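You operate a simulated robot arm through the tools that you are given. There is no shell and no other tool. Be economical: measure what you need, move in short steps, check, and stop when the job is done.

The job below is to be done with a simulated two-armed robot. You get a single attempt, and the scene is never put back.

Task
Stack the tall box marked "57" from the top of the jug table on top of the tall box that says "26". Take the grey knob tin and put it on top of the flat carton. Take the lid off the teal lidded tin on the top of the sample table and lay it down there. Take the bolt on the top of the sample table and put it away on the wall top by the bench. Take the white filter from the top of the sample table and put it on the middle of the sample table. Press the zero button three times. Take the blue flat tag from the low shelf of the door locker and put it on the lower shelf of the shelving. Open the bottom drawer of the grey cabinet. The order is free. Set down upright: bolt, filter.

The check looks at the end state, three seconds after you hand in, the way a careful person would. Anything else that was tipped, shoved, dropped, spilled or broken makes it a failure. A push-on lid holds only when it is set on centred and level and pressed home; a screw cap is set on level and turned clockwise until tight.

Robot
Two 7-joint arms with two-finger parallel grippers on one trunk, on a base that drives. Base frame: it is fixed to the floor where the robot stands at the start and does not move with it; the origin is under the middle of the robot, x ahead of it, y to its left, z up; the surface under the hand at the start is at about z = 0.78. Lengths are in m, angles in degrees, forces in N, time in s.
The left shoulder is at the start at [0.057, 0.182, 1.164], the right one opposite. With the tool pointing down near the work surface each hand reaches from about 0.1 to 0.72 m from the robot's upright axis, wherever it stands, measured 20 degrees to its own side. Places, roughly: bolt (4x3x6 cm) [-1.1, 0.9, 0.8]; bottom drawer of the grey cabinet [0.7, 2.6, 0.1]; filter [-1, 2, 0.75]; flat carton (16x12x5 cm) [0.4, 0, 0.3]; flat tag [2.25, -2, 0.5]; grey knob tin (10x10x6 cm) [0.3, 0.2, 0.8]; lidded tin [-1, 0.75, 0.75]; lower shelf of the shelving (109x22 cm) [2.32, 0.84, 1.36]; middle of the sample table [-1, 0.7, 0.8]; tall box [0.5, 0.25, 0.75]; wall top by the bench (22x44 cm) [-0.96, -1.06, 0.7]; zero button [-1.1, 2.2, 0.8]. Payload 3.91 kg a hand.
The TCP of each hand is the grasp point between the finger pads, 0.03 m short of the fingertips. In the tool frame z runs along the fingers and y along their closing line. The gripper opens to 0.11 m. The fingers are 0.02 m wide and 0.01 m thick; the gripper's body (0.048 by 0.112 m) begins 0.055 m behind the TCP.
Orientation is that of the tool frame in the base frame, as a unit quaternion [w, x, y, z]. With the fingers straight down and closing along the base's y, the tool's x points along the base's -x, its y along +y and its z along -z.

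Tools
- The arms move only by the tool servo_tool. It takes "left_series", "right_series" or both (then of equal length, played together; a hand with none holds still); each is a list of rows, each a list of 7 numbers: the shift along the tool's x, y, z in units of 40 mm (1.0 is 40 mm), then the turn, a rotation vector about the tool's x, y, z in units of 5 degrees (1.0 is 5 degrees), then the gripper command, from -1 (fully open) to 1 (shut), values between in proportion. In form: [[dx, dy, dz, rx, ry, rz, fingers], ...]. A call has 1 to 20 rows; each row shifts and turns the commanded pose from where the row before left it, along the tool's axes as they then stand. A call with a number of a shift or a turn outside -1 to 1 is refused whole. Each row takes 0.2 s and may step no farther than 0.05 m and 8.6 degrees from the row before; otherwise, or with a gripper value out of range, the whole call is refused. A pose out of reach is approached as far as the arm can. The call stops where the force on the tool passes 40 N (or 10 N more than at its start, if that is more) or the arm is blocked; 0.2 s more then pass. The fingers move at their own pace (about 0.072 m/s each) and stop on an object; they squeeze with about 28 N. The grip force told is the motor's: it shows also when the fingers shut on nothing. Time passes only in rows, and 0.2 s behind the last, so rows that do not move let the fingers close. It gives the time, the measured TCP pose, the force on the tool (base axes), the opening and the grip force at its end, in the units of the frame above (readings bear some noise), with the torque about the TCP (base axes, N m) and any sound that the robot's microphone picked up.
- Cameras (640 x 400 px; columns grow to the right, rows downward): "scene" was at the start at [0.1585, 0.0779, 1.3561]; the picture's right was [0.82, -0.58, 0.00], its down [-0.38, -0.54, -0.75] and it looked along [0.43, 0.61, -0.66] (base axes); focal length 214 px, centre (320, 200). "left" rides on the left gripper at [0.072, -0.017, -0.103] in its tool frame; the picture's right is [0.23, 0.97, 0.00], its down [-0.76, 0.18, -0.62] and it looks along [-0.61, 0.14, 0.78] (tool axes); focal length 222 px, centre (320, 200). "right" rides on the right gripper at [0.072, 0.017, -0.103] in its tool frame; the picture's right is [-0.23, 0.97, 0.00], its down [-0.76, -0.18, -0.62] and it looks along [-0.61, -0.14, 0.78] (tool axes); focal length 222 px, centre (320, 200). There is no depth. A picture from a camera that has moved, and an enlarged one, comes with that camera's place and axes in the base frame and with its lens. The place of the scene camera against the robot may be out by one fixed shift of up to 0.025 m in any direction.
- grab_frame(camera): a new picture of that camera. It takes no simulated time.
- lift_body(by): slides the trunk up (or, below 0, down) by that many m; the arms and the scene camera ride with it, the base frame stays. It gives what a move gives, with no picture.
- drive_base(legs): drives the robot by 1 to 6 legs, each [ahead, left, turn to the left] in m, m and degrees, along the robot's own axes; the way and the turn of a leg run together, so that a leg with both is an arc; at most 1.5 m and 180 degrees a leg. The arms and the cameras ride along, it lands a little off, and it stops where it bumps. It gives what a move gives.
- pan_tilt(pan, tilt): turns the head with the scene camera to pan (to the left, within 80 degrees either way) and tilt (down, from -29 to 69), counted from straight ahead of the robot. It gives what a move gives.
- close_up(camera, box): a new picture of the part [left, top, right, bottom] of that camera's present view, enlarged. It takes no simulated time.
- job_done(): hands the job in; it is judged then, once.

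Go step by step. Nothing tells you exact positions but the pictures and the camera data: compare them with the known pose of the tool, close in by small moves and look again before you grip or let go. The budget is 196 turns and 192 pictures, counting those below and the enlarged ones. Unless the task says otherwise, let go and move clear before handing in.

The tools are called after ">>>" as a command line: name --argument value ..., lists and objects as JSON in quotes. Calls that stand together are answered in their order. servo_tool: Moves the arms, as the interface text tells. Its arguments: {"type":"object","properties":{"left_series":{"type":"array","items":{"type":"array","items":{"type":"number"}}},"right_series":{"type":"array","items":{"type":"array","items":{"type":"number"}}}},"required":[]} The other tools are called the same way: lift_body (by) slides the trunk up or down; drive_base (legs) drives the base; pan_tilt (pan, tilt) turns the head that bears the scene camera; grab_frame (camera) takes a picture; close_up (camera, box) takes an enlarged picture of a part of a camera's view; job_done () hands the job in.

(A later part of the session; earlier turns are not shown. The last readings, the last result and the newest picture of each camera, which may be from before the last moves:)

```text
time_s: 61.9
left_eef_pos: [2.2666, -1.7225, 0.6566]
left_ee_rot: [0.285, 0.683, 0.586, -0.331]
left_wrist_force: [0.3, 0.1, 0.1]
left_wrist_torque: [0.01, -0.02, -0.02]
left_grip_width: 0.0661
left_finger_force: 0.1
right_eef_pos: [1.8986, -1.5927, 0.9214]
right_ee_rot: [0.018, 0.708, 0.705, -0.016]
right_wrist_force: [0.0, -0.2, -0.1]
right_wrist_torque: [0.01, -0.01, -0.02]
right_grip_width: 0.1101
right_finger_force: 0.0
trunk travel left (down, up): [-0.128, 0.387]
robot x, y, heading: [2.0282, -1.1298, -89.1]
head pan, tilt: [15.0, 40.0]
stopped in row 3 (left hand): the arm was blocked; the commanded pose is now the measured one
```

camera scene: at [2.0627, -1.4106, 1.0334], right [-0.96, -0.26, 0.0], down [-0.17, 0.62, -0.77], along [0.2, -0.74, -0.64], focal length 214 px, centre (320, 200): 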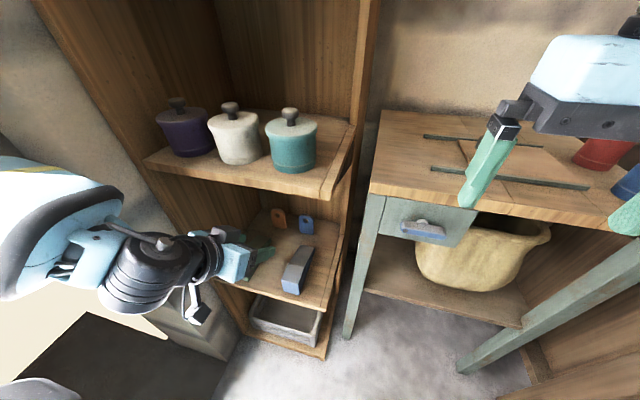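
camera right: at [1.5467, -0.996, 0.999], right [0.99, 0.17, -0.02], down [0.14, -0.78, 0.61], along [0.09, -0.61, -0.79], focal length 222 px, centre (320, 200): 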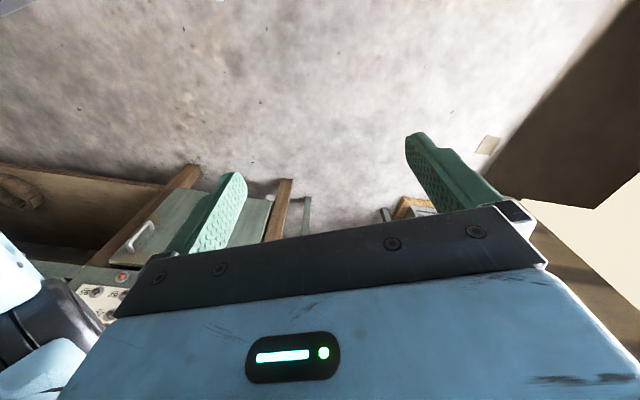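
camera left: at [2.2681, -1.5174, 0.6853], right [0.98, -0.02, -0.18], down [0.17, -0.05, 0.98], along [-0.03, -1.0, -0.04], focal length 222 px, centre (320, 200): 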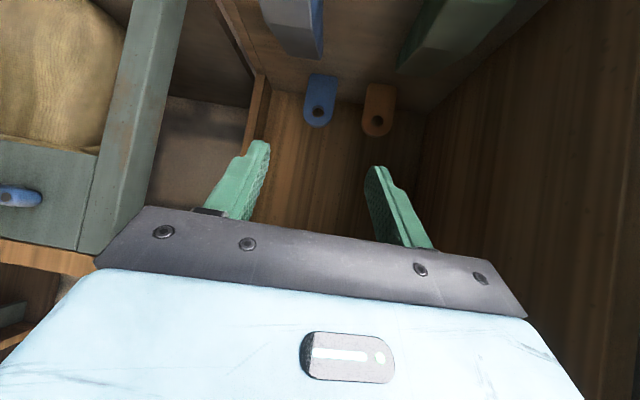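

The arm got blocked; I look toward the left elbow.

>>> pan_tilt --pan 60 --tilt 40

>>> grab_frame --camera "scene"

>>> grab_frame --camera "left"

```text
time_s: 63.0
left_eef_pos: [2.2654, -1.7212, 0.6556]
left_ee_rot: [0.283, 0.685, 0.585, -0.33]
left_wrist_force: [0.0, 0.4, -0.7]
left_wrist_torque: [-0.01, -0.03, 0.02]
left_grip_width: 0.0664
left_finger_force: 0.0
right_eef_pos: [1.8986, -1.5909, 0.9244]
right_ee_rot: [0.021, 0.709, 0.705, -0.019]
right_wrist_force: [-0.2, -0.5, 0.3]
right_wrist_torque: [-0.04, -0.03, 0.01]
right_grip_width: 0.11
right_finger_force: 0.0
trunk travel left (down, up): [-0.128, 0.387]
robot x, y, heading: [2.0296, -1.1297, -89.1]
head pan, tilt: [60.0, 40.0]
```

```text
159 pictures are left
camera scene: at [2.1115, -1.3482, 1.0385], right [-0.49, -0.87, 0.01], down [-0.56, 0.3, -0.77], along [0.67, -0.38, -0.63], focal length 214 px, centre (320, 200)
```

scene: 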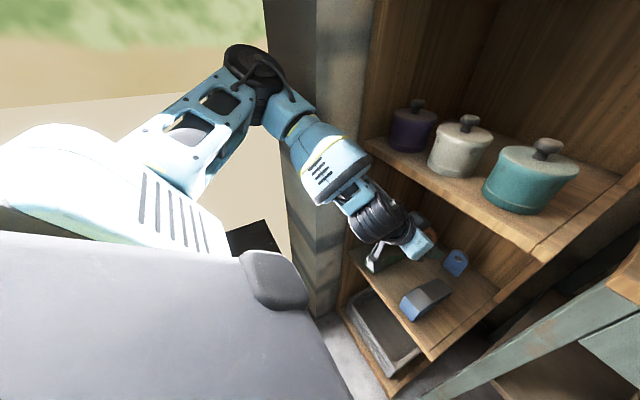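

```text
158 pictures are left
camera left: at [2.2699, -1.5935, 0.6626], right [0.98, -0.01, -0.18], down [0.18, -0.01, 0.98], along [-0.02, -1.0, -0.01], focal length 222 px, centre (320, 200)
```

left: 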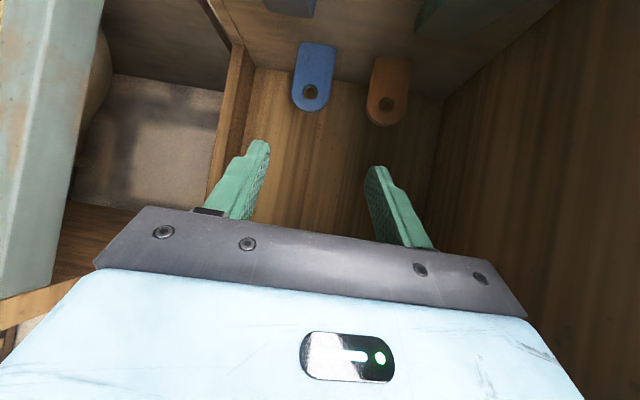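

The left elbow is against the door frame. I retract the hand, shift the robot 0.2 m to its right, and retry.

>>> servo_tool --left_series '[[0.3, 0, -0.8, 0, 0, 0, -0.2], [0.3, 0, -0.8, 0, 0, 0, -0.2], [0.3, 0, -0.8, 0, 0, 0, -0.2]]'

>>> drive_base --legs '[[-0.06, -0.2, 0]]'

>>> grab_frame --camera "scene"

```text
time_s: 63.8
left_eef_pos: [2.2826, -1.6394, 0.6694]
left_ee_rot: [0.274, 0.688, 0.588, -0.326]
left_wrist_force: [-0.7, -0.7, 0.4]
left_wrist_torque: [0.04, 0.03, 0.0]
left_grip_width: 0.0658
left_finger_force: 0.0
right_eef_pos: [1.9021, -1.6082, 0.9146]
right_ee_rot: [0.011, 0.71, 0.704, -0.015]
right_wrist_force: [0.1, -0.6, 0.8]
right_wrist_torque: [0.0, -0.01, -0.03]
right_grip_width: 0.1101
right_finger_force: 0.0
trunk travel left (down, up): [-0.128, 0.387]
robot x, y, heading: [2.0315, -1.1281, -89.3]
head pan, tilt: [60.0, 40.0]
```

```text
time_s: 66.2
left_eef_pos: [2.08, -1.583, 0.6721]
left_ee_rot: [0.273, 0.689, 0.587, -0.326]
left_wrist_force: [0.4, -0.2, 0.2]
left_wrist_torque: [-0.02, 0.0, 0.0]
left_grip_width: 0.0659
left_finger_force: 0.0
right_eef_pos: [1.6984, -1.5494, 0.9146]
right_ee_rot: [0.011, 0.711, 0.703, -0.015]
right_wrist_force: [-0.2, -0.1, 0.1]
right_wrist_torque: [-0.03, 0.03, -0.02]
right_grip_width: 0.1102
right_finger_force: 0.0
trunk travel left (down, up): [-0.128, 0.387]
robot x, y, heading: [1.8268, -1.0734, -89.5]
head pan, tilt: [60.0, 40.0]
```

```text
157 pictures are left
camera scene: at [1.9139, -1.3097, 1.0335], right [-0.49, -0.87, 0.0], down [-0.56, 0.32, -0.77], along [0.67, -0.38, -0.64], focal length 214 px, centre (320, 200)
```

scene: 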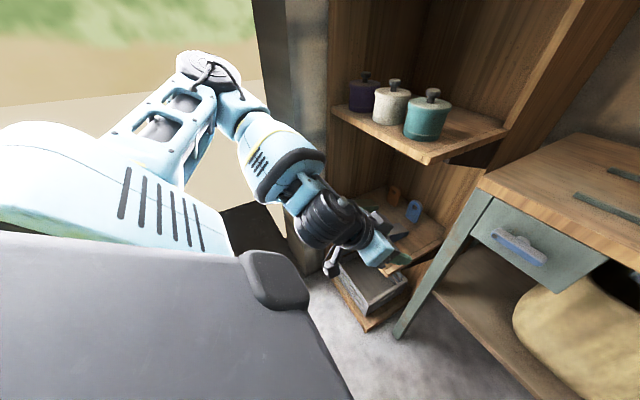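

Now I move the left hand sideways in front of the tag and drive ahead, bringing it into the locker between the shelves.

>>> servo_tool --left_series '[[0, 0.92, 0, 0, 0, 0, -0.2], [0, 0.92, 0, 0, 0, 0, -0.2], [0, 0.92, 0, 0, 0, 0, -0.2], [0, 0.92, 0, 0, 0, 0, -0.2], [0, 0.92, 0, 0, 0, 0, -0.2]]'

>>> grab_frame --camera "scene"

>>> grab_frame --camera "left"

```text
time_s: 67.4
left_eef_pos: [2.2603, -1.6127, 0.6705]
left_ee_rot: [0.273, 0.688, 0.587, -0.326]
left_wrist_force: [-0.5, 0.6, 0.1]
left_wrist_torque: [0.03, 0.03, 0.01]
left_grip_width: 0.0659
left_finger_force: 0.1
right_eef_pos: [1.698, -1.5502, 0.9132]
right_ee_rot: [0.012, 0.711, 0.703, -0.014]
right_wrist_force: [0.1, 0.8, -0.3]
right_wrist_torque: [0.0, 0.01, 0.0]
right_grip_width: 0.11
right_finger_force: 0.0
trunk travel left (down, up): [-0.128, 0.387]
robot x, y, heading: [1.8285, -1.0676, -89.2]
head pan, tilt: [60.0, 40.0]
```

```text
156 pictures are left
camera scene: at [1.9142, -1.3097, 1.0335], right [-0.49, -0.87, 0.0], down [-0.56, 0.32, -0.77], along [0.67, -0.38, -0.64], focal length 214 px, centre (320, 200)
```

scene: 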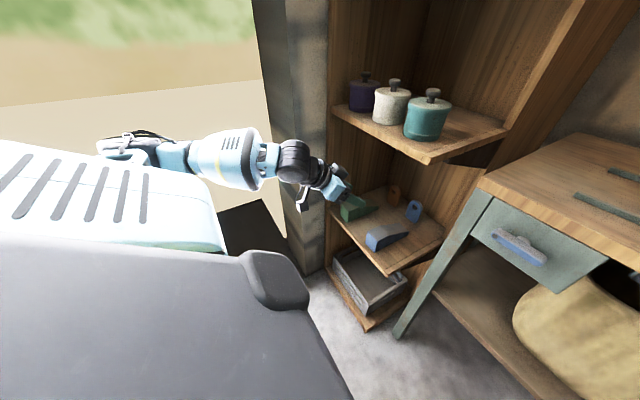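

```text
155 pictures are left
camera left: at [2.2642, -1.4853, 0.6806], right [0.98, -0.01, -0.18], down [0.18, -0.04, 0.98], along [-0.02, -1.0, -0.03], focal length 222 px, centre (320, 200)
```

left: 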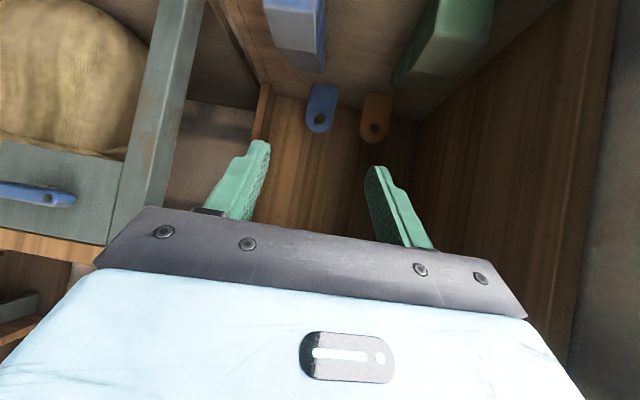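

Hand camera puts the tag at x≈2.222, y≈-1.89. I drive ahead 0.13 m and check.

>>> drive_base --legs '[[0.13, 0, 0]]'

>>> grab_frame --camera "left"

>>> grab_frame --camera "scene"

```text
time_s: 68.7
left_eef_pos: [2.2606, -1.7444, 0.6707]
left_ee_rot: [0.273, 0.69, 0.587, -0.326]
left_wrist_force: [-0.8, -1.2, 0.2]
left_wrist_torque: [0.0, 0.01, -0.02]
left_grip_width: 0.0661
left_finger_force: 0.1
right_eef_pos: [1.6998, -1.6794, 0.9134]
right_ee_rot: [0.012, 0.711, 0.703, -0.014]
right_wrist_force: [0.6, 0.3, 0.0]
right_wrist_torque: [0.04, -0.02, 0.0]
right_grip_width: 0.11
right_finger_force: 0.0
trunk travel left (down, up): [-0.128, 0.387]
robot x, y, heading: [1.8301, -1.1981, -89.8]
head pan, tilt: [60.0, 40.0]
```

```text
154 pictures are left
camera left: at [2.2644, -1.6161, 0.6805], right [0.98, -0.01, -0.18], down [0.18, -0.04, 0.98], along [-0.02, -1.0, -0.03], focal length 222 px, centre (320, 200)
```

left: 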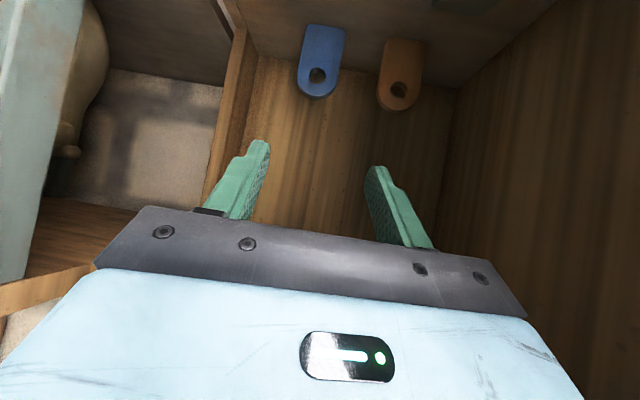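

```text
153 pictures are left
camera scene: at [1.9149, -1.4404, 1.0333], right [-0.49, -0.87, 0.0], down [-0.56, 0.32, -0.77], along [0.67, -0.38, -0.64], focal length 214 px, centre (320, 200)
```

scene: 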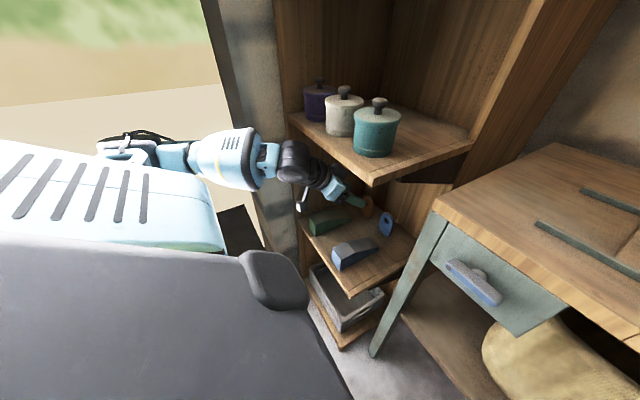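

Tag ≈ (2.226,-1.885), top z≈0.545. I approach along the tool axis to 6 cm short and look.

>>> servo_tool --left_series '[[0.49, -0.25, 0, 0, 0, 0, -0.45], [0, 0, 0.73, 0, 0, 0, -0.45], [0, 0, 0.73, 0, 0, 0, -0.45], [0, 0, 0.73, 0, 0, 0, -0.45], [0, 0, 0.73, 0, 0, 0, -0.45], [0, 0, 0.73, 0, 0, 0, -0.45]]'

>>> grab_frame --camera "left"

>>> close_up --camera "scene" --box '[260, 80, 460, 320]'

```text
time_s: 70.1
left_eef_pos: [2.2344, -1.8422, 0.5611]
left_ee_rot: [0.274, 0.689, 0.587, -0.325]
left_wrist_force: [-0.3, -0.3, -1.2]
left_wrist_torque: [-0.01, -0.03, 0.03]
left_grip_width: 0.0796
left_finger_force: 0.1
right_eef_pos: [1.6997, -1.6796, 0.9144]
right_ee_rot: [0.011, 0.712, 0.702, -0.015]
right_wrist_force: [0.5, 0.9, 0.1]
right_wrist_torque: [-0.01, -0.01, -0.02]
right_grip_width: 0.1103
right_finger_force: 0.1
trunk travel left (down, up): [-0.128, 0.387]
robot x, y, heading: [1.8317, -1.2014, -89.5]
head pan, tilt: [60.0, 40.0]
```

```text
152 pictures are left
camera left: at [2.2381, -1.7148, 0.5724], right [0.98, -0.02, -0.18], down [0.18, -0.04, 0.98], along [-0.02, -1.0, -0.03], focal length 222 px, centre (320, 200)
```

left: 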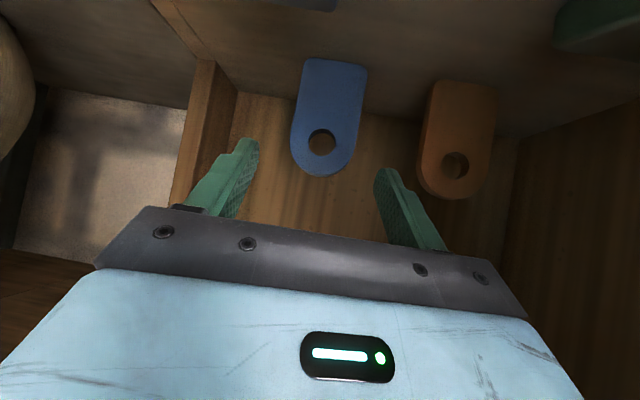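

```text
1.67 times, centred on (360, 200) of scene
camera zoom: at [1.9148, -1.4401, 1.0334], right [-0.49, -0.87, 0.0], down [-0.56, 0.32, -0.77], along [0.67, -0.38, -0.64], focal length 358 px, centre (253, 200)
```

zoom: 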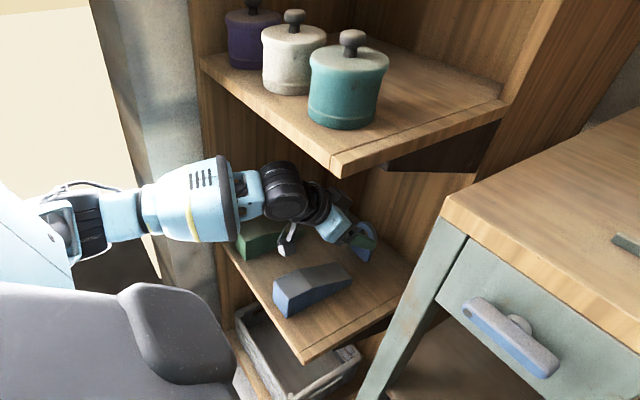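

The tag is centred between the fingers. I go the last 6 cm and close.

>>> servo_tool --left_series '[[0.05, 0.05, 0.5, 0, 0, 0, -0.45], [0.05, 0.03, 0.5, 0, 0, 0, -0.45], [0.05, 0, 0.5, 0, 0, 0, -0.45]]'

>>> grab_frame --camera "left"

```text
time_s: 70.9
left_eef_pos: [2.2302, -1.8851, 0.5191]
left_ee_rot: [0.274, 0.689, 0.587, -0.326]
left_wrist_force: [-0.5, 1.0, 0.3]
left_wrist_torque: [-0.04, 0.03, 0.04]
left_grip_width: 0.0799
left_finger_force: 0.0
right_eef_pos: [1.6999, -1.68, 0.9135]
right_ee_rot: [0.011, 0.712, 0.702, -0.014]
right_wrist_force: [-0.1, -0.4, -0.2]
right_wrist_torque: [-0.02, 0.01, -0.01]
right_grip_width: 0.1101
right_finger_force: 0.1
trunk travel left (down, up): [-0.128, 0.387]
robot x, y, heading: [1.8349, -1.2033, -89.6]
head pan, tilt: [60.0, 40.0]
```

```text
150 pictures are left
camera left: at [2.2339, -1.756, 0.529], right [0.98, -0.02, -0.18], down [0.18, -0.04, 0.98], along [-0.02, -1.0, -0.03], focal length 222 px, centre (320, 200)
```

left: 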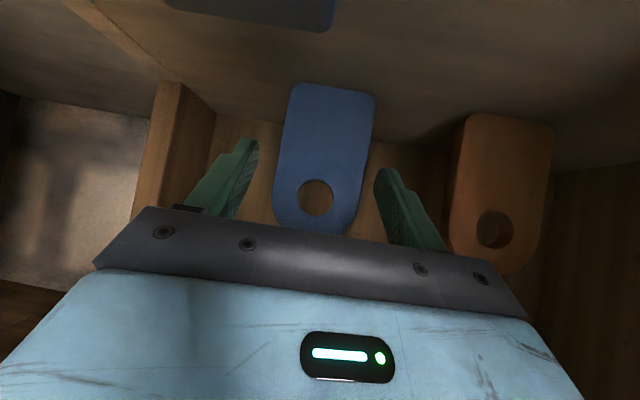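

The tag stands between the fingers; I close and lift slightly.

>>> servo_tool --left_series '[[0, 0, 0, 0, 0, 0, 0.2], [0, 0, 0, 0, 0, 0, 1], [0, 0, 0, 0, 0, 0, 1], [0, 0, 0, 0, 0, 0, 1], [-0.5, 0, -0.45, 0, 0, 0, 1]]'

>>> grab_frame --camera "left"

```text
time_s: 72.1
left_eef_pos: [2.2309, -1.8819, 0.5467]
left_ee_rot: [0.274, 0.689, 0.587, -0.325]
left_wrist_force: [-0.8, -0.1, -0.3]
left_wrist_torque: [0.0, 0.0, 0.01]
left_grip_width: 0.0497
left_finger_force: 27.9
right_eef_pos: [1.6998, -1.6785, 0.915]
right_ee_rot: [0.011, 0.712, 0.702, -0.015]
right_wrist_force: [0.4, 0.2, -0.8]
right_wrist_torque: [0.0, -0.01, 0.01]
right_grip_width: 0.11
right_finger_force: 0.1
trunk travel left (down, up): [-0.128, 0.387]
robot x, y, heading: [1.8316, -1.2063, -89.5]
head pan, tilt: [60.0, 40.0]
```

```text
149 pictures are left
camera left: at [2.2354, -1.7541, 0.5565], right [0.98, -0.01, -0.18], down [0.18, -0.04, 0.98], along [-0.02, -1.0, -0.03], focal length 222 px, centre (320, 200)
```

left: 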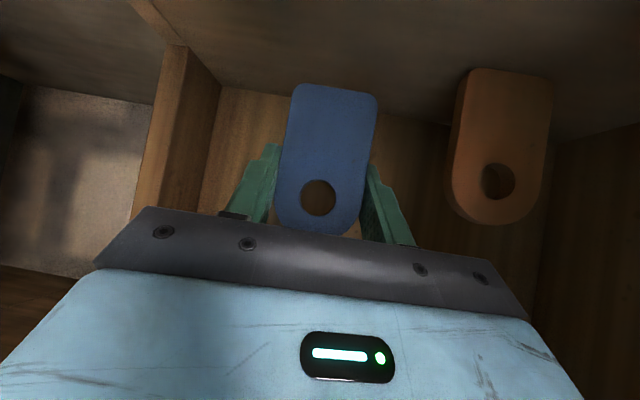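

Tag is held and lifted. I withdraw along the tool axis and drive back.

>>> servo_tool --left_series '[[0, 0, -0.8, 0, 0, 0, 1], [0, 0, -0.8, 0, 0, 0, 1], [0, 0, -0.8, 0, 0, 0, 1], [0, 0, -0.8, 0, 0, 0, 1]]'

>>> drive_base --legs '[[-0.35, 0, 0]]'

>>> grab_frame --camera "scene"

```text
time_s: 73.1
left_eef_pos: [2.246, -1.7851, 0.628]
left_ee_rot: [0.273, 0.689, 0.588, -0.325]
left_wrist_force: [0.6, -0.1, -0.5]
left_wrist_torque: [0.03, -0.04, 0.02]
left_grip_width: 0.0496
left_finger_force: 28.0
right_eef_pos: [1.7002, -1.6808, 0.9143]
right_ee_rot: [0.011, 0.711, 0.703, -0.014]
right_wrist_force: [-0.1, 0.3, -0.4]
right_wrist_torque: [-0.02, -0.03, -0.02]
right_grip_width: 0.1101
right_finger_force: 0.1
trunk travel left (down, up): [-0.128, 0.387]
robot x, y, heading: [1.8306, -1.1993, -89.5]
head pan, tilt: [60.0, 40.0]
```

```text
time_s: 75.3
left_eef_pos: [2.2451, -1.4424, 0.6284]
left_ee_rot: [0.274, 0.689, 0.587, -0.326]
left_wrist_force: [0.1, -0.8, -1.0]
left_wrist_torque: [0.01, 0.01, 0.0]
left_grip_width: 0.0499
left_finger_force: 27.8
right_eef_pos: [1.6974, -1.3374, 0.9146]
right_ee_rot: [0.012, 0.711, 0.703, -0.015]
right_wrist_force: [0.0, -0.1, 0.5]
right_wrist_torque: [0.0, -0.02, -0.02]
right_grip_width: 0.1101
right_finger_force: 0.1
trunk travel left (down, up): [-0.128, 0.387]
robot x, y, heading: [1.8269, -0.8593, -89.4]
head pan, tilt: [60.0, 40.0]
```

```text
148 pictures are left
camera scene: at [1.9124, -1.0966, 1.0336], right [-0.49, -0.87, 0.0], down [-0.56, 0.32, -0.77], along [0.67, -0.38, -0.64], focal length 214 px, centre (320, 200)
```

scene: 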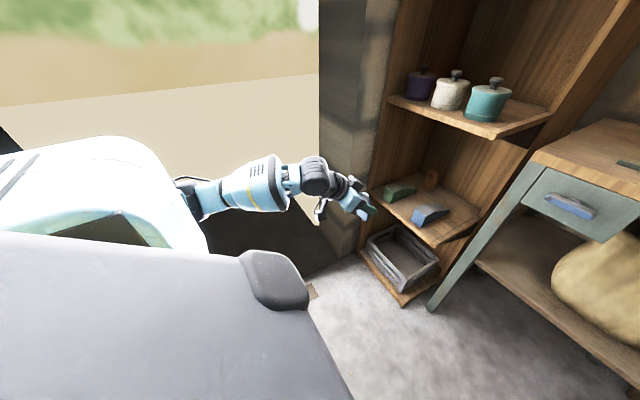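

Tag is out. I move away from the door, raise the trunk and recheck the bench from the original viewpoint.

>>> drive_base --legs '[[-0.05, -0.7, 0], [0, 0, 44.4]]'

>>> lift_body --by 0.298

>>> pan_tilt --pan 0 --tilt 35

>>> grab_frame --camera "scene"

```text
time_s: 83.9
left_eef_pos: [1.8291, -0.9536, 0.6267]
left_ee_rot: [0.373, 0.427, 0.798, -0.203]
left_wrist_force: [-0.1, -0.7, -0.7]
left_wrist_torque: [0.02, -0.03, -0.01]
left_grip_width: 0.0495
left_finger_force: 28.6
right_eef_pos: [1.3556, -1.2475, 0.9141]
right_ee_rot: [0.016, 0.407, 0.913, -0.009]
right_wrist_force: [0.0, -0.2, -0.2]
right_wrist_torque: [-0.04, 0.02, 0.02]
right_grip_width: 0.1102
right_finger_force: 0.1
trunk travel left (down, up): [-0.128, 0.387]
robot x, y, heading: [1.126, -0.8041, -46.7]
head pan, tilt: [60.0, 40.0]
```

```text
time_s: 86.9
left_eef_pos: [1.8297, -0.9535, 0.9251]
left_ee_rot: [0.373, 0.427, 0.798, -0.204]
left_wrist_force: [-0.4, 0.3, -0.3]
left_wrist_torque: [-0.01, 0.0, 0.0]
left_grip_width: 0.0496
left_finger_force: 28.1
right_eef_pos: [1.3543, -1.247, 1.2108]
right_ee_rot: [0.015, 0.406, 0.914, -0.01]
right_wrist_force: [0.5, 0.3, -0.6]
right_wrist_torque: [-0.01, 0.0, -0.01]
right_grip_width: 0.1101
right_finger_force: 0.0
trunk travel left (down, up): [-0.426, 0.089]
robot x, y, heading: [1.1272, -0.8059, -46.7]
head pan, tilt: [60.0, 40.0]
```

```text
time_s: 88.2
left_eef_pos: [1.8289, -0.9518, 0.9253]
left_ee_rot: [0.373, 0.428, 0.798, -0.203]
left_wrist_force: [0.0, 0.0, -0.1]
left_wrist_torque: [0.01, -0.05, 0.01]
left_grip_width: 0.0498
left_finger_force: 27.8
right_eef_pos: [1.3561, -1.2473, 1.2128]
right_ee_rot: [0.016, 0.405, 0.914, -0.01]
right_wrist_force: [-0.3, -0.5, 0.8]
right_wrist_torque: [-0.04, 0.0, 0.04]
right_grip_width: 0.1101
right_finger_force: 0.0
trunk travel left (down, up): [-0.426, 0.089]
robot x, y, heading: [1.1251, -0.81, -46.6]
head pan, tilt: [0.0, 35.0]
```

```text
147 pictures are left
camera scene: at [1.2643, -0.9354, 1.3665], right [-0.73, -0.69, 0.0], down [-0.39, 0.42, -0.82], along [0.56, -0.6, -0.57], focal length 214 px, centre (320, 200)
```

scene: 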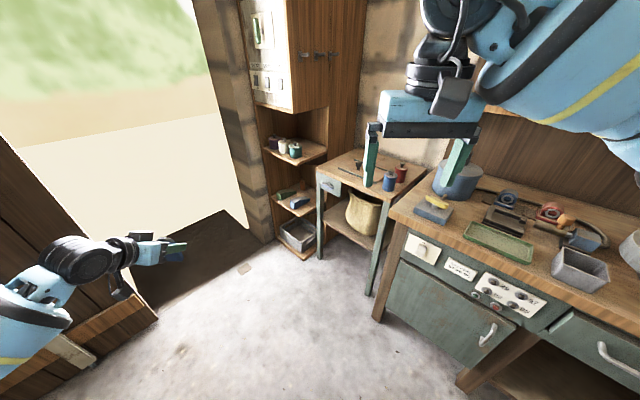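

The bench looks unchanged. Now turn to heading 0, and go to the front of the shelving.

>>> drive_base --legs '[[0, 0, 46.6], [0.2, 0, 0], [0, 1.3, 0]]'

>>> pan_tilt --pan 15 --tilt 15

>>> grab_frame --camera "scene"

>>> grab_frame --camera "left"

```text
time_s: 103.1
left_eef_pos: [1.8984, 0.9068, 0.9256]
left_ee_rot: [0.423, 0.073, 0.902, -0.038]
left_wrist_force: [-0.2, 0.1, -1.5]
left_wrist_torque: [0.04, -0.02, -0.03]
left_grip_width: 0.0498
left_finger_force: 27.5
right_eef_pos: [1.7908, 0.3595, 1.2121]
right_ee_rot: [0.018, 0.008, 1.0, -0.002]
right_wrist_force: [-0.1, 0.1, 0.6]
right_wrist_torque: [0.01, 0.05, -0.02]
right_grip_width: 0.1098
right_finger_force: 0.0
trunk travel left (down, up): [-0.426, 0.089]
robot x, y, heading: [1.3135, 0.491, 0.1]
head pan, tilt: [0.0, 35.0]
```

```text
time_s: 104.0
left_eef_pos: [1.8984, 0.9062, 0.9254]
left_ee_rot: [0.424, 0.074, 0.902, -0.038]
left_wrist_force: [0.5, -0.2, -0.4]
left_wrist_torque: [0.06, 0.04, -0.03]
left_grip_width: 0.0498
left_finger_force: 28.6
right_eef_pos: [1.7906, 0.3594, 1.2118]
right_ee_rot: [0.018, 0.008, 1.0, -0.002]
right_wrist_force: [-0.5, -0.4, -0.5]
right_wrist_torque: [-0.01, 0.01, -0.02]
right_grip_width: 0.1099
right_finger_force: 0.1
trunk travel left (down, up): [-0.426, 0.089]
robot x, y, heading: [1.3157, 0.4907, 0.4]
head pan, tilt: [15.0, 15.0]
```

```text
146 pictures are left
camera scene: at [1.512, 0.5257, 1.3984], right [0.26, -0.96, 0.0], down [-0.25, -0.07, -0.97], along [0.93, 0.25, -0.26], focal length 214 px, centre (320, 200)
```

scene: 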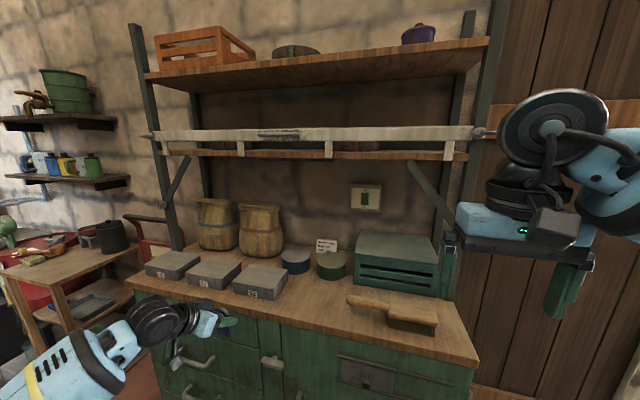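

```text
145 pictures are left
camera left: at [1.7719, 0.9114, 0.936], right [0.02, 0.98, -0.18], down [0.04, 0.18, 0.98], along [1.0, -0.02, -0.03], focal length 222 px, centre (320, 200)
```

left: 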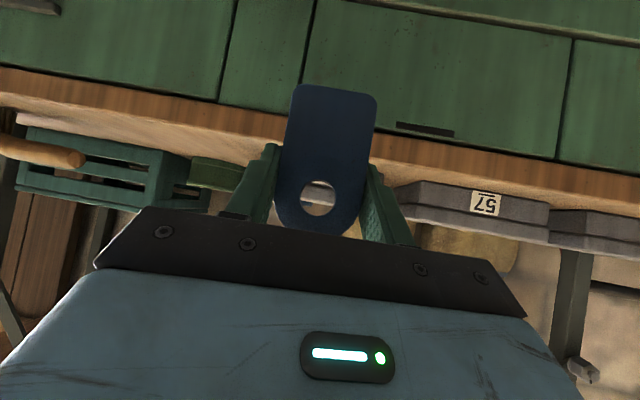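

The lower shelf has a white rail across its front. I enlarge it.

>>> close_up --camera "scene" --box '[120, 100, 320, 225]'

>>> close_up --camera "scene" --box '[300, 90, 500, 215]'

```text
3.20 times, centred on (220, 162) of scene
camera zoom: at [1.512, 0.5257, 1.3984], right [0.26, -0.96, 0.0], down [-0.25, -0.07, -0.97], along [0.93, 0.25, -0.26], focal length 686 px, centre (640, 320)
```

zoom: 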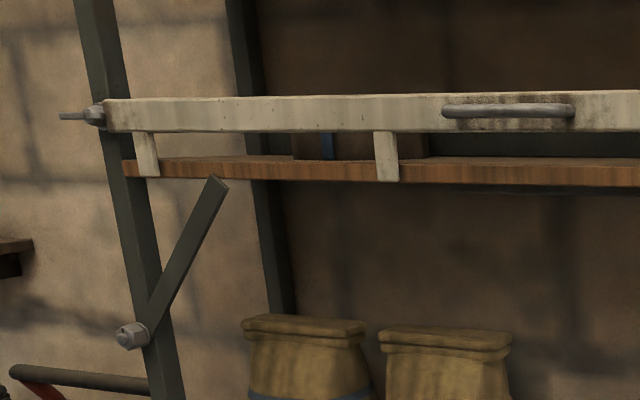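

```text
3.20 times, centred on (400, 152) of scene
camera zoom: at [1.512, 0.5257, 1.3984], right [0.26, -0.96, 0.0], down [-0.25, -0.07, -0.97], along [0.93, 0.25, -0.26], focal length 686 px, centre (64, 352)
```

zoom: 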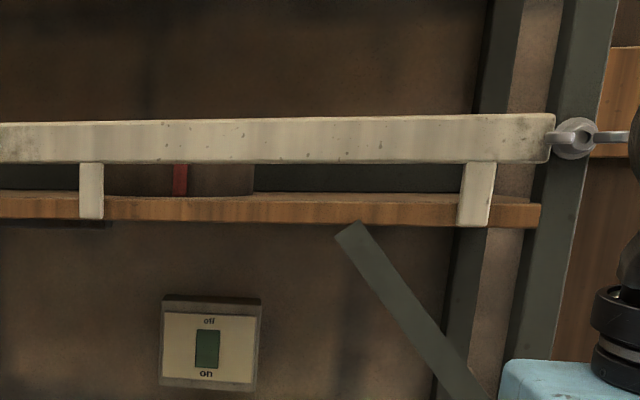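

The rail is a guard about 7 cm tall; I'll raise trunk and left hand to look over it.

>>> lift_body --by 0.085

>>> servo_tool --left_series '[[-0.71, 0, -0.61, 0, 0, 0, 1], [-0.71, 0, -0.61, 0, 0, 0, 1], [-0.71, 0, -0.61, 0, 0, 0, 1], [-0.71, 0, -0.61, 0, 0, 0, 1], [-0.71, 0, -0.61, 0, 0, 0, 1], [-0.71, 0, -0.61, 0, 0, 0, 1], [-0.71, 0, -0.61, 0, 0, 0, 1], [-0.71, 0, -0.61, 0, 0, 0, 1], [-0.71, 0, -0.61, 0, 0, 0, 1], [-0.71, 0, -0.61, 0, 0, 0, 1], [-0.71, 0, -0.61, 0, 0, 0, 1], [-0.71, 0, -0.61, 0, 0, 0, 1], [-0.71, 0, -0.61, 0, 0, 0, 1]]'

>>> grab_frame --camera "left"

>>> grab_frame --camera "scene"

```text
time_s: 105.2
left_eef_pos: [1.8983, 0.9071, 1.0081]
left_ee_rot: [0.422, 0.074, 0.903, -0.038]
left_wrist_force: [-0.4, 0.5, -0.6]
left_wrist_torque: [-0.02, -0.01, -0.01]
left_grip_width: 0.0495
left_finger_force: 28.1
right_eef_pos: [1.7924, 0.3596, 1.2959]
right_ee_rot: [0.017, 0.007, 1.0, -0.003]
right_wrist_force: [0.3, -0.6, -0.3]
right_wrist_torque: [0.02, 0.04, 0.03]
right_grip_width: 0.11
right_finger_force: 0.1
trunk travel left (down, up): [-0.511, 0.004]
robot x, y, heading: [1.3121, 0.4914, 0.3]
head pan, tilt: [15.0, 15.0]
```

```text
time_s: 108.0
left_eef_pos: [1.8886, 0.9117, 1.4979]
left_ee_rot: [0.423, 0.074, 0.902, -0.037]
left_wrist_force: [-0.6, -1.1, 0.3]
left_wrist_torque: [0.0, 0.0, 0.03]
left_grip_width: 0.0495
left_finger_force: 27.6
right_eef_pos: [1.7901, 0.3578, 1.2975]
right_ee_rot: [0.02, 0.007, 1.0, -0.001]
right_wrist_force: [0.7, -0.2, -0.7]
right_wrist_torque: [0.01, -0.01, 0.0]
right_grip_width: 0.1097
right_finger_force: 0.0
trunk travel left (down, up): [-0.511, 0.004]
robot x, y, heading: [1.3138, 0.4941, 0.3]
head pan, tilt: [15.0, 15.0]
```

```text
142 pictures are left
camera left: at [1.7624, 0.9174, 1.5093], right [0.02, 0.98, -0.18], down [0.04, 0.18, 0.98], along [1.0, -0.02, -0.03], focal length 222 px, centre (320, 200)
```

left: 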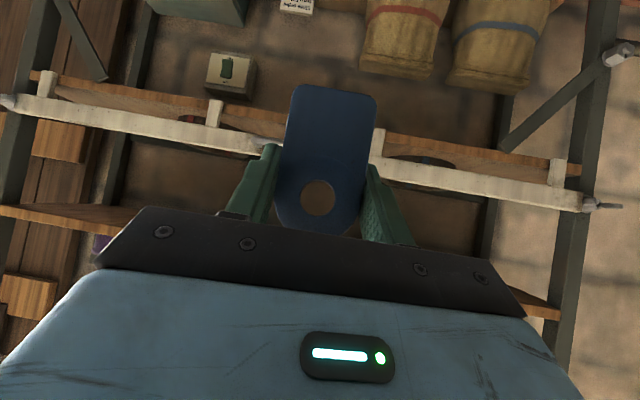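

```text
141 pictures are left
camera scene: at [1.4239, 0.5244, 1.4987], right [0.26, -0.96, 0.0], down [-0.25, -0.07, -0.97], along [0.93, 0.26, -0.26], focal length 214 px, centre (320, 200)
```

scene: 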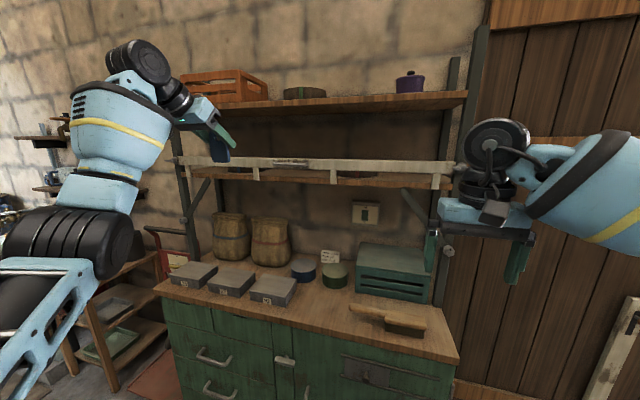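

I enlarge the views over the rail.

>>> close_up --camera "left" --box '[0, 60, 620, 230]'

>>> close_up --camera "scene" --box '[170, 80, 470, 210]'

```text
1.03 times, centred on (310, 145) of left (not enlarged: the box is as wide or as high as the picture)
camera zoom: at [1.7624, 0.9174, 1.5093], right [0.02, 0.98, -0.18], down [0.04, 0.18, 0.98], along [1.0, -0.02, -0.03], focal length 229 px, centre (330, 257)
```

zoom: 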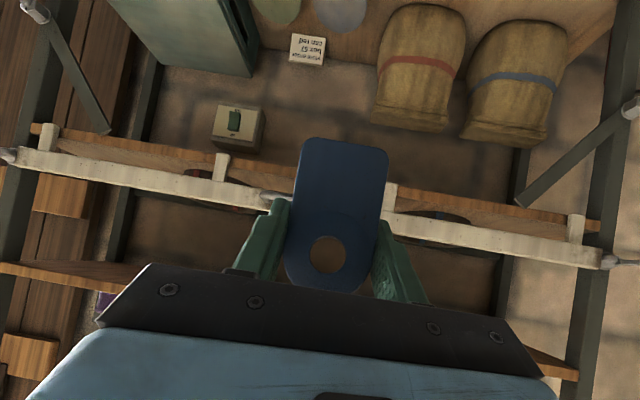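

```text
2.13 times, centred on (320, 145) of scene
camera zoom: at [1.4239, 0.5244, 1.4987], right [0.26, -0.96, 0.0], down [-0.25, -0.07, -0.97], along [0.93, 0.26, -0.26], focal length 458 px, centre (320, 317)
```

zoom: 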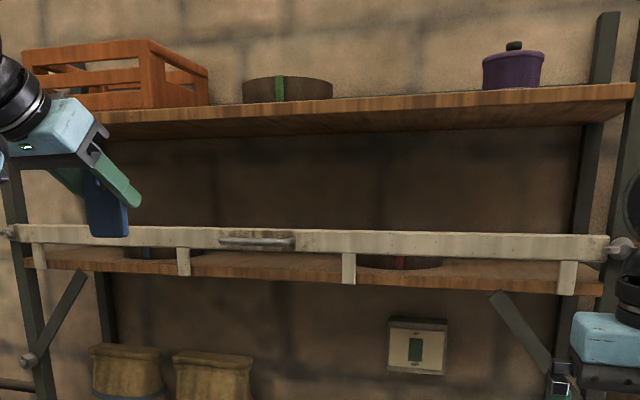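

The rail is at x≈2.085, top z≈1.44, shelf top ≈1.37; the gap between the two dishes is centred at y≈0.84. I drive ahead 0.1 m and pitch the hand 5° more, raised and aligned.

>>> drive_base --legs '[[0.1, 0, 0]]'

>>> servo_tool --left_series '[[0, -0.9, 0, 0, 1, 0, 1], [-0.4, -0.9, -0.35, 0, 0, 0, 1], [-0.2, 0, -0.2, 0, 0, 0, 1]]'

>>> grab_frame --camera "left"

>>> grab_frame --camera "scene"

```text
time_s: 109.1
left_eef_pos: [1.9868, 0.9134, 1.4992]
left_ee_rot: [0.425, 0.074, 0.902, -0.038]
left_wrist_force: [1.1, -0.8, -0.5]
left_wrist_torque: [-0.01, 0.0, 0.0]
left_grip_width: 0.0497
left_finger_force: 28.0
right_eef_pos: [1.8877, 0.3579, 1.2991]
right_ee_rot: [0.019, 0.009, 1.0, -0.002]
right_wrist_force: [-0.2, 0.1, -0.4]
right_wrist_torque: [0.01, -0.02, 0.0]
right_grip_width: 0.1099
right_finger_force: 0.0
trunk travel left (down, up): [-0.511, 0.004]
robot x, y, heading: [1.409, 0.4915, 0.1]
head pan, tilt: [15.0, 15.0]
```

```text
time_s: 109.9
left_eef_pos: [1.9779, 0.844, 1.5299]
left_ee_rot: [0.383, 0.076, 0.92, -0.036]
left_wrist_force: [-0.6, -0.3, -0.2]
left_wrist_torque: [-0.01, -0.03, -0.01]
left_grip_width: 0.0496
left_finger_force: 27.5
right_eef_pos: [1.8883, 0.3591, 1.2977]
right_ee_rot: [0.019, 0.008, 1.0, -0.002]
right_wrist_force: [0.6, 0.2, 0.2]
right_wrist_torque: [0.0, 0.0, -0.03]
right_grip_width: 0.1099
right_finger_force: 0.0
trunk travel left (down, up): [-0.511, 0.004]
robot x, y, heading: [1.4159, 0.4906, 0.3]
head pan, tilt: [15.0, 15.0]
```

```text
138 pictures are left
camera left: at [1.8542, 0.8486, 1.5514], right [0.0, 0.99, -0.17], down [0.12, 0.17, 0.98], along [0.99, -0.02, -0.12], focal length 222 px, centre (320, 200)
```

left: 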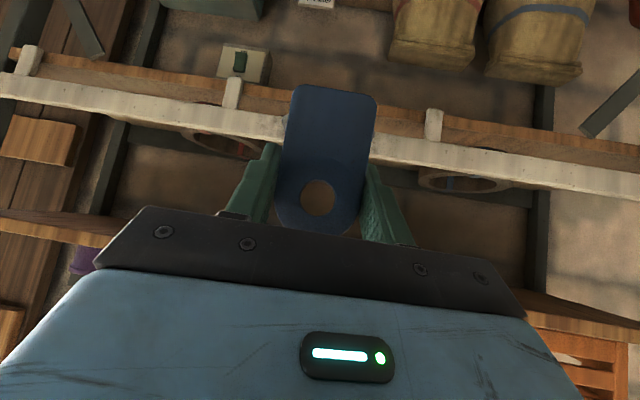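

```text
137 pictures are left
camera scene: at [1.5237, 0.5263, 1.4984], right [0.26, -0.96, 0.0], down [-0.25, -0.07, -0.97], along [0.93, 0.25, -0.26], focal length 214 px, centre (320, 200)
```

scene: 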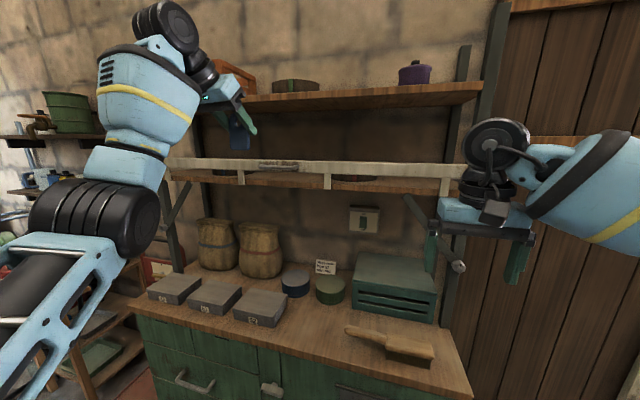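

Better triangulation puts the rail at x≈2.18. I drive ahead 0.09 m and move the tag over the rail, checking before lowering.

>>> drive_base --legs '[[0.09, 0, 0]]'

>>> servo_tool --left_series '[[-0.52, 0.138, 0.63, 0, 0, 0, 1], [-0.52, 0.138, 0.63, 0, 0, 0, 1], [-0.52, 0.138, 0.63, 0, 0, 0, 1]]'

>>> grab_frame --camera "left"

>>> close_up --camera "scene" --box '[120, 40, 360, 240]'

```text
time_s: 111.0
left_eef_pos: [2.0653, 0.8429, 1.5317]
left_ee_rot: [0.384, 0.076, 0.919, -0.035]
left_wrist_force: [0.6, -0.1, -1.0]
left_wrist_torque: [-0.01, 0.0, -0.02]
left_grip_width: 0.0498
left_finger_force: 28.2
right_eef_pos: [1.9751, 0.3589, 1.299]
right_ee_rot: [0.02, 0.008, 1.0, -0.002]
right_wrist_force: [0.3, 0.6, 0.1]
right_wrist_torque: [0.02, 0.01, -0.01]
right_grip_width: 0.1099
right_finger_force: 0.0
trunk travel left (down, up): [-0.511, 0.004]
robot x, y, heading: [1.4988, 0.4929, 0.5]
head pan, tilt: [15.0, 15.0]
```

```text
time_s: 111.8
left_eef_pos: [2.1385, 0.843, 1.5085]
left_ee_rot: [0.385, 0.076, 0.919, -0.035]
left_wrist_force: [-0.1, 0.4, -0.2]
left_wrist_torque: [-0.01, 0.0, -0.02]
left_grip_width: 0.0497
left_finger_force: 28.2
left hand out of reach, approached as far as the arm can: row 2, 3
right_eef_pos: [1.9779, 0.3617, 1.2961]
right_ee_rot: [0.017, 0.008, 1.0, -0.004]
right_wrist_force: [-0.3, 0.6, -0.6]
right_wrist_torque: [0.01, -0.02, -0.01]
right_grip_width: 0.1098
right_finger_force: 0.1
trunk travel left (down, up): [-0.511, 0.004]
robot x, y, heading: [1.4968, 0.4937, 0.1]
head pan, tilt: [15.0, 15.0]
```

```text
136 pictures are left
camera left: at [2.0134, 0.8483, 1.5286], right [0.0, 0.99, -0.17], down [0.12, 0.17, 0.98], along [0.99, -0.02, -0.12], focal length 222 px, centre (320, 200)
```

left: 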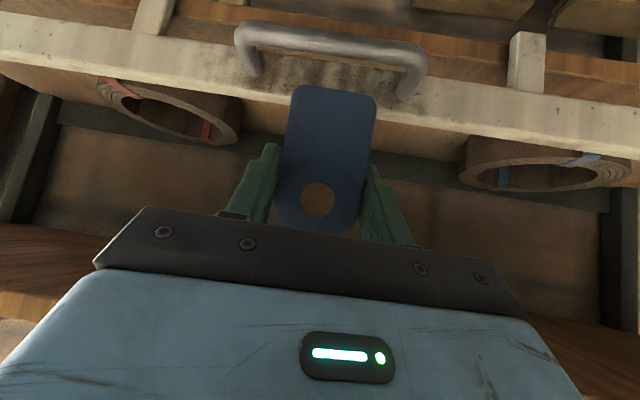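

```text
2.00 times, centred on (240, 140) of scene
camera zoom: at [1.6127, 0.5271, 1.4982], right [0.26, -0.96, 0.0], down [-0.25, -0.07, -0.97], along [0.93, 0.25, -0.26], focal length 429 px, centre (480, 320)
```

zoom: 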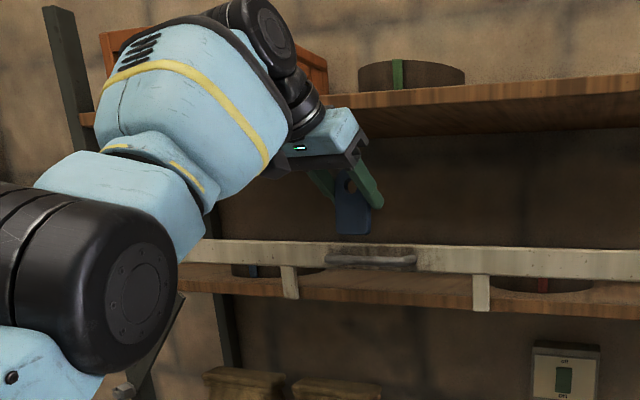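

The reach ends just short, so I pull the hand back a bit, tuck the right hand back, and drive 0.12 m closer.

>>> servo_tool --left_series '[[0.52, -0.13, -0.52, 0, 0, 0, 1], [0.52, -0.13, -0.52, 0, 0, 0, 1], [0, 0, 0, 0, 0, 0, 1], [0, 0, 0, 0, 0, 0, 1]]' --right_series '[[0, -1, 0, 0, 0, 0, -1], [0, -1, 0, 0, 0, 0, -1], [1, -0.5, 0, 0, 0, 0, -1], [1, 0, 0, 0, 0, 0, -1]]'

>>> drive_base --legs '[[0.12, 0, 0]]'

>>> grab_frame --camera "left"

```text
time_s: 112.8
left_eef_pos: [2.0766, 0.8434, 1.5103]
left_ee_rot: [0.385, 0.076, 0.919, -0.035]
left_wrist_force: [-0.5, -0.1, -0.5]
left_wrist_torque: [0.01, -0.02, 0.01]
left_grip_width: 0.0498
left_finger_force: 28.3
right_eef_pos: [1.8935, 0.2593, 1.2935]
right_ee_rot: [0.019, 0.007, 1.0, -0.002]
right_wrist_force: [0.0, 0.3, -0.1]
right_wrist_torque: [-0.02, -0.03, 0.0]
right_grip_width: 0.11
right_finger_force: 0.1
trunk travel left (down, up): [-0.511, 0.004]
robot x, y, heading: [1.4969, 0.492, 0.3]
head pan, tilt: [15.0, 15.0]
```

```text
time_s: 114.0
left_eef_pos: [2.1956, 0.8421, 1.5112]
left_ee_rot: [0.386, 0.078, 0.919, -0.035]
left_wrist_force: [-0.1, 0.2, 0.8]
left_wrist_torque: [-0.03, -0.01, -0.01]
left_grip_width: 0.0496
left_finger_force: 27.7
right_eef_pos: [2.0107, 0.2579, 1.2955]
right_ee_rot: [0.021, 0.009, 1.0, -0.002]
right_wrist_force: [0.5, -0.5, 0.5]
right_wrist_torque: [-0.01, -0.01, 0.03]
right_grip_width: 0.1102
right_finger_force: 0.0
trunk travel left (down, up): [-0.511, 0.004]
robot x, y, heading: [1.6168, 0.4919, 0.1]
head pan, tilt: [15.0, 15.0]
```

```text
134 pictures are left
camera left: at [2.0701, 0.847, 1.532], right [0.01, 0.99, -0.17], down [0.12, 0.17, 0.98], along [0.99, -0.03, -0.11], focal length 222 px, centre (320, 200)
```

left: 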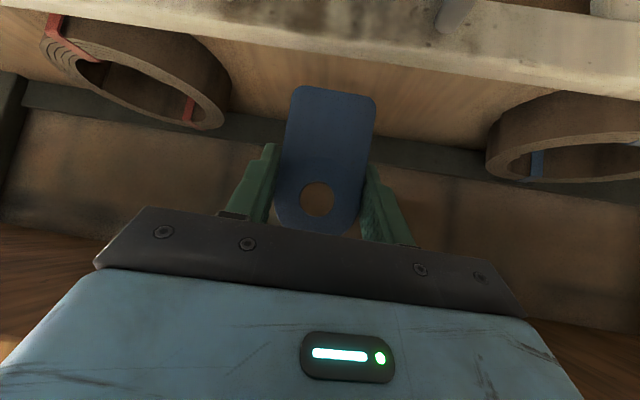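

The tag is over the rail edge (rail back ≈2.186). I move 5 cm deeper and lower most of the way.

>>> servo_tool --left_series '[[-0.44, 0.1, 0.44, 0, 0, 0, 1], [-0.44, 0.1, 0.44, 0, 0, 0, 1], [0.4, 0, 0.4, 0, 0, 0, 1], [0.4, 0, 0.4, 0, 0, 0, 1], [0.3, 0, 0.3, 0, 0, 0, 1]]'

>>> grab_frame --camera "left"

>>> close_up --camera "scene" --box '[120, 40, 360, 240]'

```text
time_s: 115.2
left_eef_pos: [2.2484, 0.8406, 1.4473]
left_ee_rot: [0.385, 0.076, 0.919, -0.034]
left_wrist_force: [-0.3, -0.2, -0.6]
left_wrist_torque: [0.03, 0.02, 0.03]
left_grip_width: 0.0497
left_finger_force: 28.0
right_eef_pos: [2.0121, 0.2591, 1.2941]
right_ee_rot: [0.019, 0.009, 1.0, -0.002]
right_wrist_force: [0.1, 0.4, -0.4]
right_wrist_torque: [0.02, 0.01, 0.0]
right_grip_width: 0.11
right_finger_force: 0.1
trunk travel left (down, up): [-0.511, 0.004]
robot x, y, heading: [1.6155, 0.495, -0.1]
head pan, tilt: [15.0, 15.0]
```

```text
133 pictures are left
camera left: at [2.1233, 0.8457, 1.4682], right [0.01, 0.99, -0.17], down [0.12, 0.17, 0.98], along [0.99, -0.03, -0.12], focal length 222 px, centre (320, 200)
```

left: 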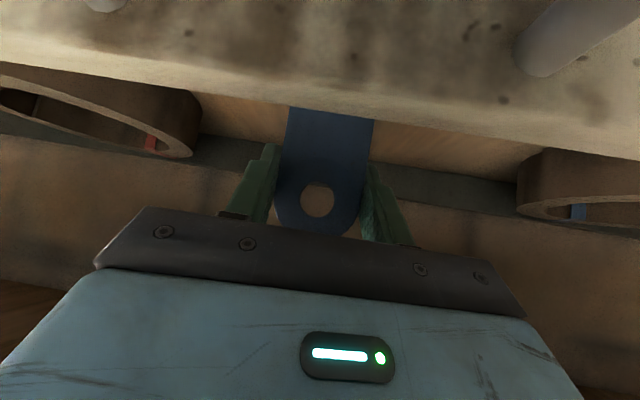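

```text
2.00 times, centred on (240, 140) of scene
camera zoom: at [1.7296, 0.526, 1.4984], right [0.26, -0.97, 0.0], down [-0.25, -0.07, -0.97], along [0.93, 0.25, -0.26], focal length 429 px, centre (480, 320)
```

zoom: 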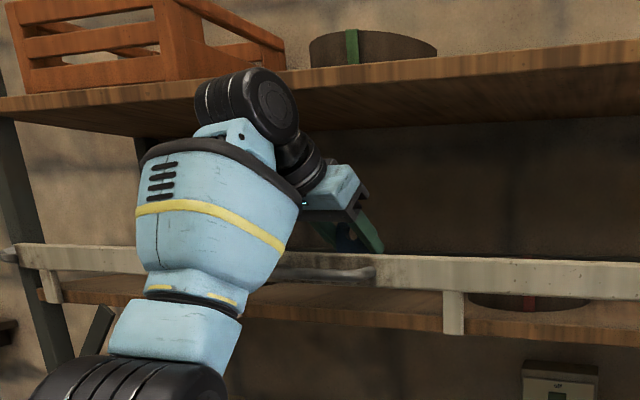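

I lower in small steps to feel the shelf.

>>> servo_tool --left_series '[[0.07, 0, 0.07, 0, 0, 0, 1], [0.07, 0, 0.07, 0, 0, 0, 1], [0.06, 0, 0.06, 0, 0, 0, 1]]'

```text
time_s: 116.0
left_eef_pos: [2.249, 0.8406, 1.4367]
left_ee_rot: [0.384, 0.077, 0.919, -0.036]
left_wrist_force: [-1.0, -1.2, -0.5]
left_wrist_torque: [-0.01, 0.01, 0.0]
left_grip_width: 0.0496
left_finger_force: 27.8
right_eef_pos: [2.0127, 0.2577, 1.2944]
right_ee_rot: [0.02, 0.009, 1.0, -0.002]
right_wrist_force: [0.2, -0.4, 0.2]
right_wrist_torque: [0.02, 0.01, 0.0]
right_grip_width: 0.1101
right_finger_force: 0.0
trunk travel left (down, up): [-0.511, 0.004]
robot x, y, heading: [1.6158, 0.4908, -0.2]
head pan, tilt: [15.0, 15.0]
```

>>> servo_tool --left_series '[[0.07, 0, 0.07, 0, 0, 0, 1], [0.07, 0, 0.07, 0, 0, 0, 1]]'

>>> grab_frame --camera "left"

```text
time_s: 116.6
left_eef_pos: [2.2486, 0.8405, 1.4277]
left_ee_rot: [0.385, 0.076, 0.919, -0.035]
left_wrist_force: [-0.8, -0.2, -0.2]
left_wrist_torque: [0.04, -0.01, 0.0]
left_grip_width: 0.0496
left_finger_force: 28.1
right_eef_pos: [2.012, 0.2587, 1.2936]
right_ee_rot: [0.02, 0.009, 1.0, -0.002]
right_wrist_force: [-0.2, -0.2, 0.2]
right_wrist_torque: [-0.03, 0.01, -0.03]
right_grip_width: 0.1098
right_finger_force: 0.0
trunk travel left (down, up): [-0.511, 0.004]
robot x, y, heading: [1.6206, 0.4902, 0.4]
head pan, tilt: [15.0, 15.0]
```

```text
131 pictures are left
camera left: at [2.1234, 0.8461, 1.4496], right [0.01, 0.99, -0.17], down [0.12, 0.17, 0.98], along [0.99, -0.03, -0.12], focal length 222 px, centre (320, 200)
```

left: 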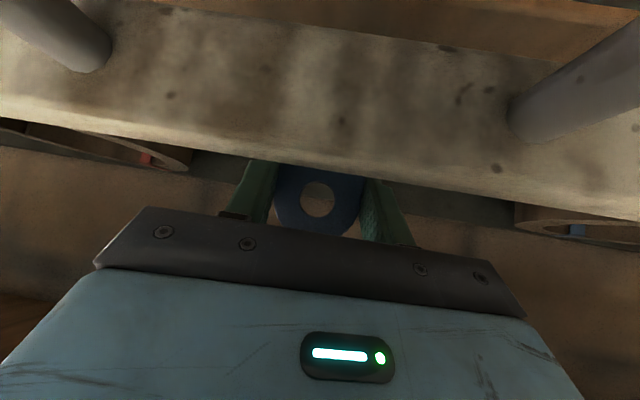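

No contact yet; I continue in small steps.

>>> servo_tool --left_series '[[0.06, 0, 0.06, 0, 0, 0, 1], [0.06, 0, 0.06, 0, 0, 0, 1], [0.05, 0, 0.05, 0, 0, 0, 1]]'

```text
time_s: 117.4
left_eef_pos: [2.247, 0.8407, 1.4193]
left_ee_rot: [0.385, 0.076, 0.919, -0.035]
left_wrist_force: [0.6, 0.2, 0.0]
left_wrist_torque: [0.0, 0.01, 0.02]
left_grip_width: 0.0499
left_finger_force: 28.0
right_eef_pos: [2.0128, 0.2577, 1.2945]
right_ee_rot: [0.019, 0.008, 1.0, -0.002]
right_wrist_force: [-0.1, 0.0, 0.3]
right_wrist_torque: [0.02, -0.02, 0.0]
right_grip_width: 0.1099
right_finger_force: 0.1
trunk travel left (down, up): [-0.511, 0.004]
robot x, y, heading: [1.6168, 0.4945, 0.0]
head pan, tilt: [15.0, 15.0]
```

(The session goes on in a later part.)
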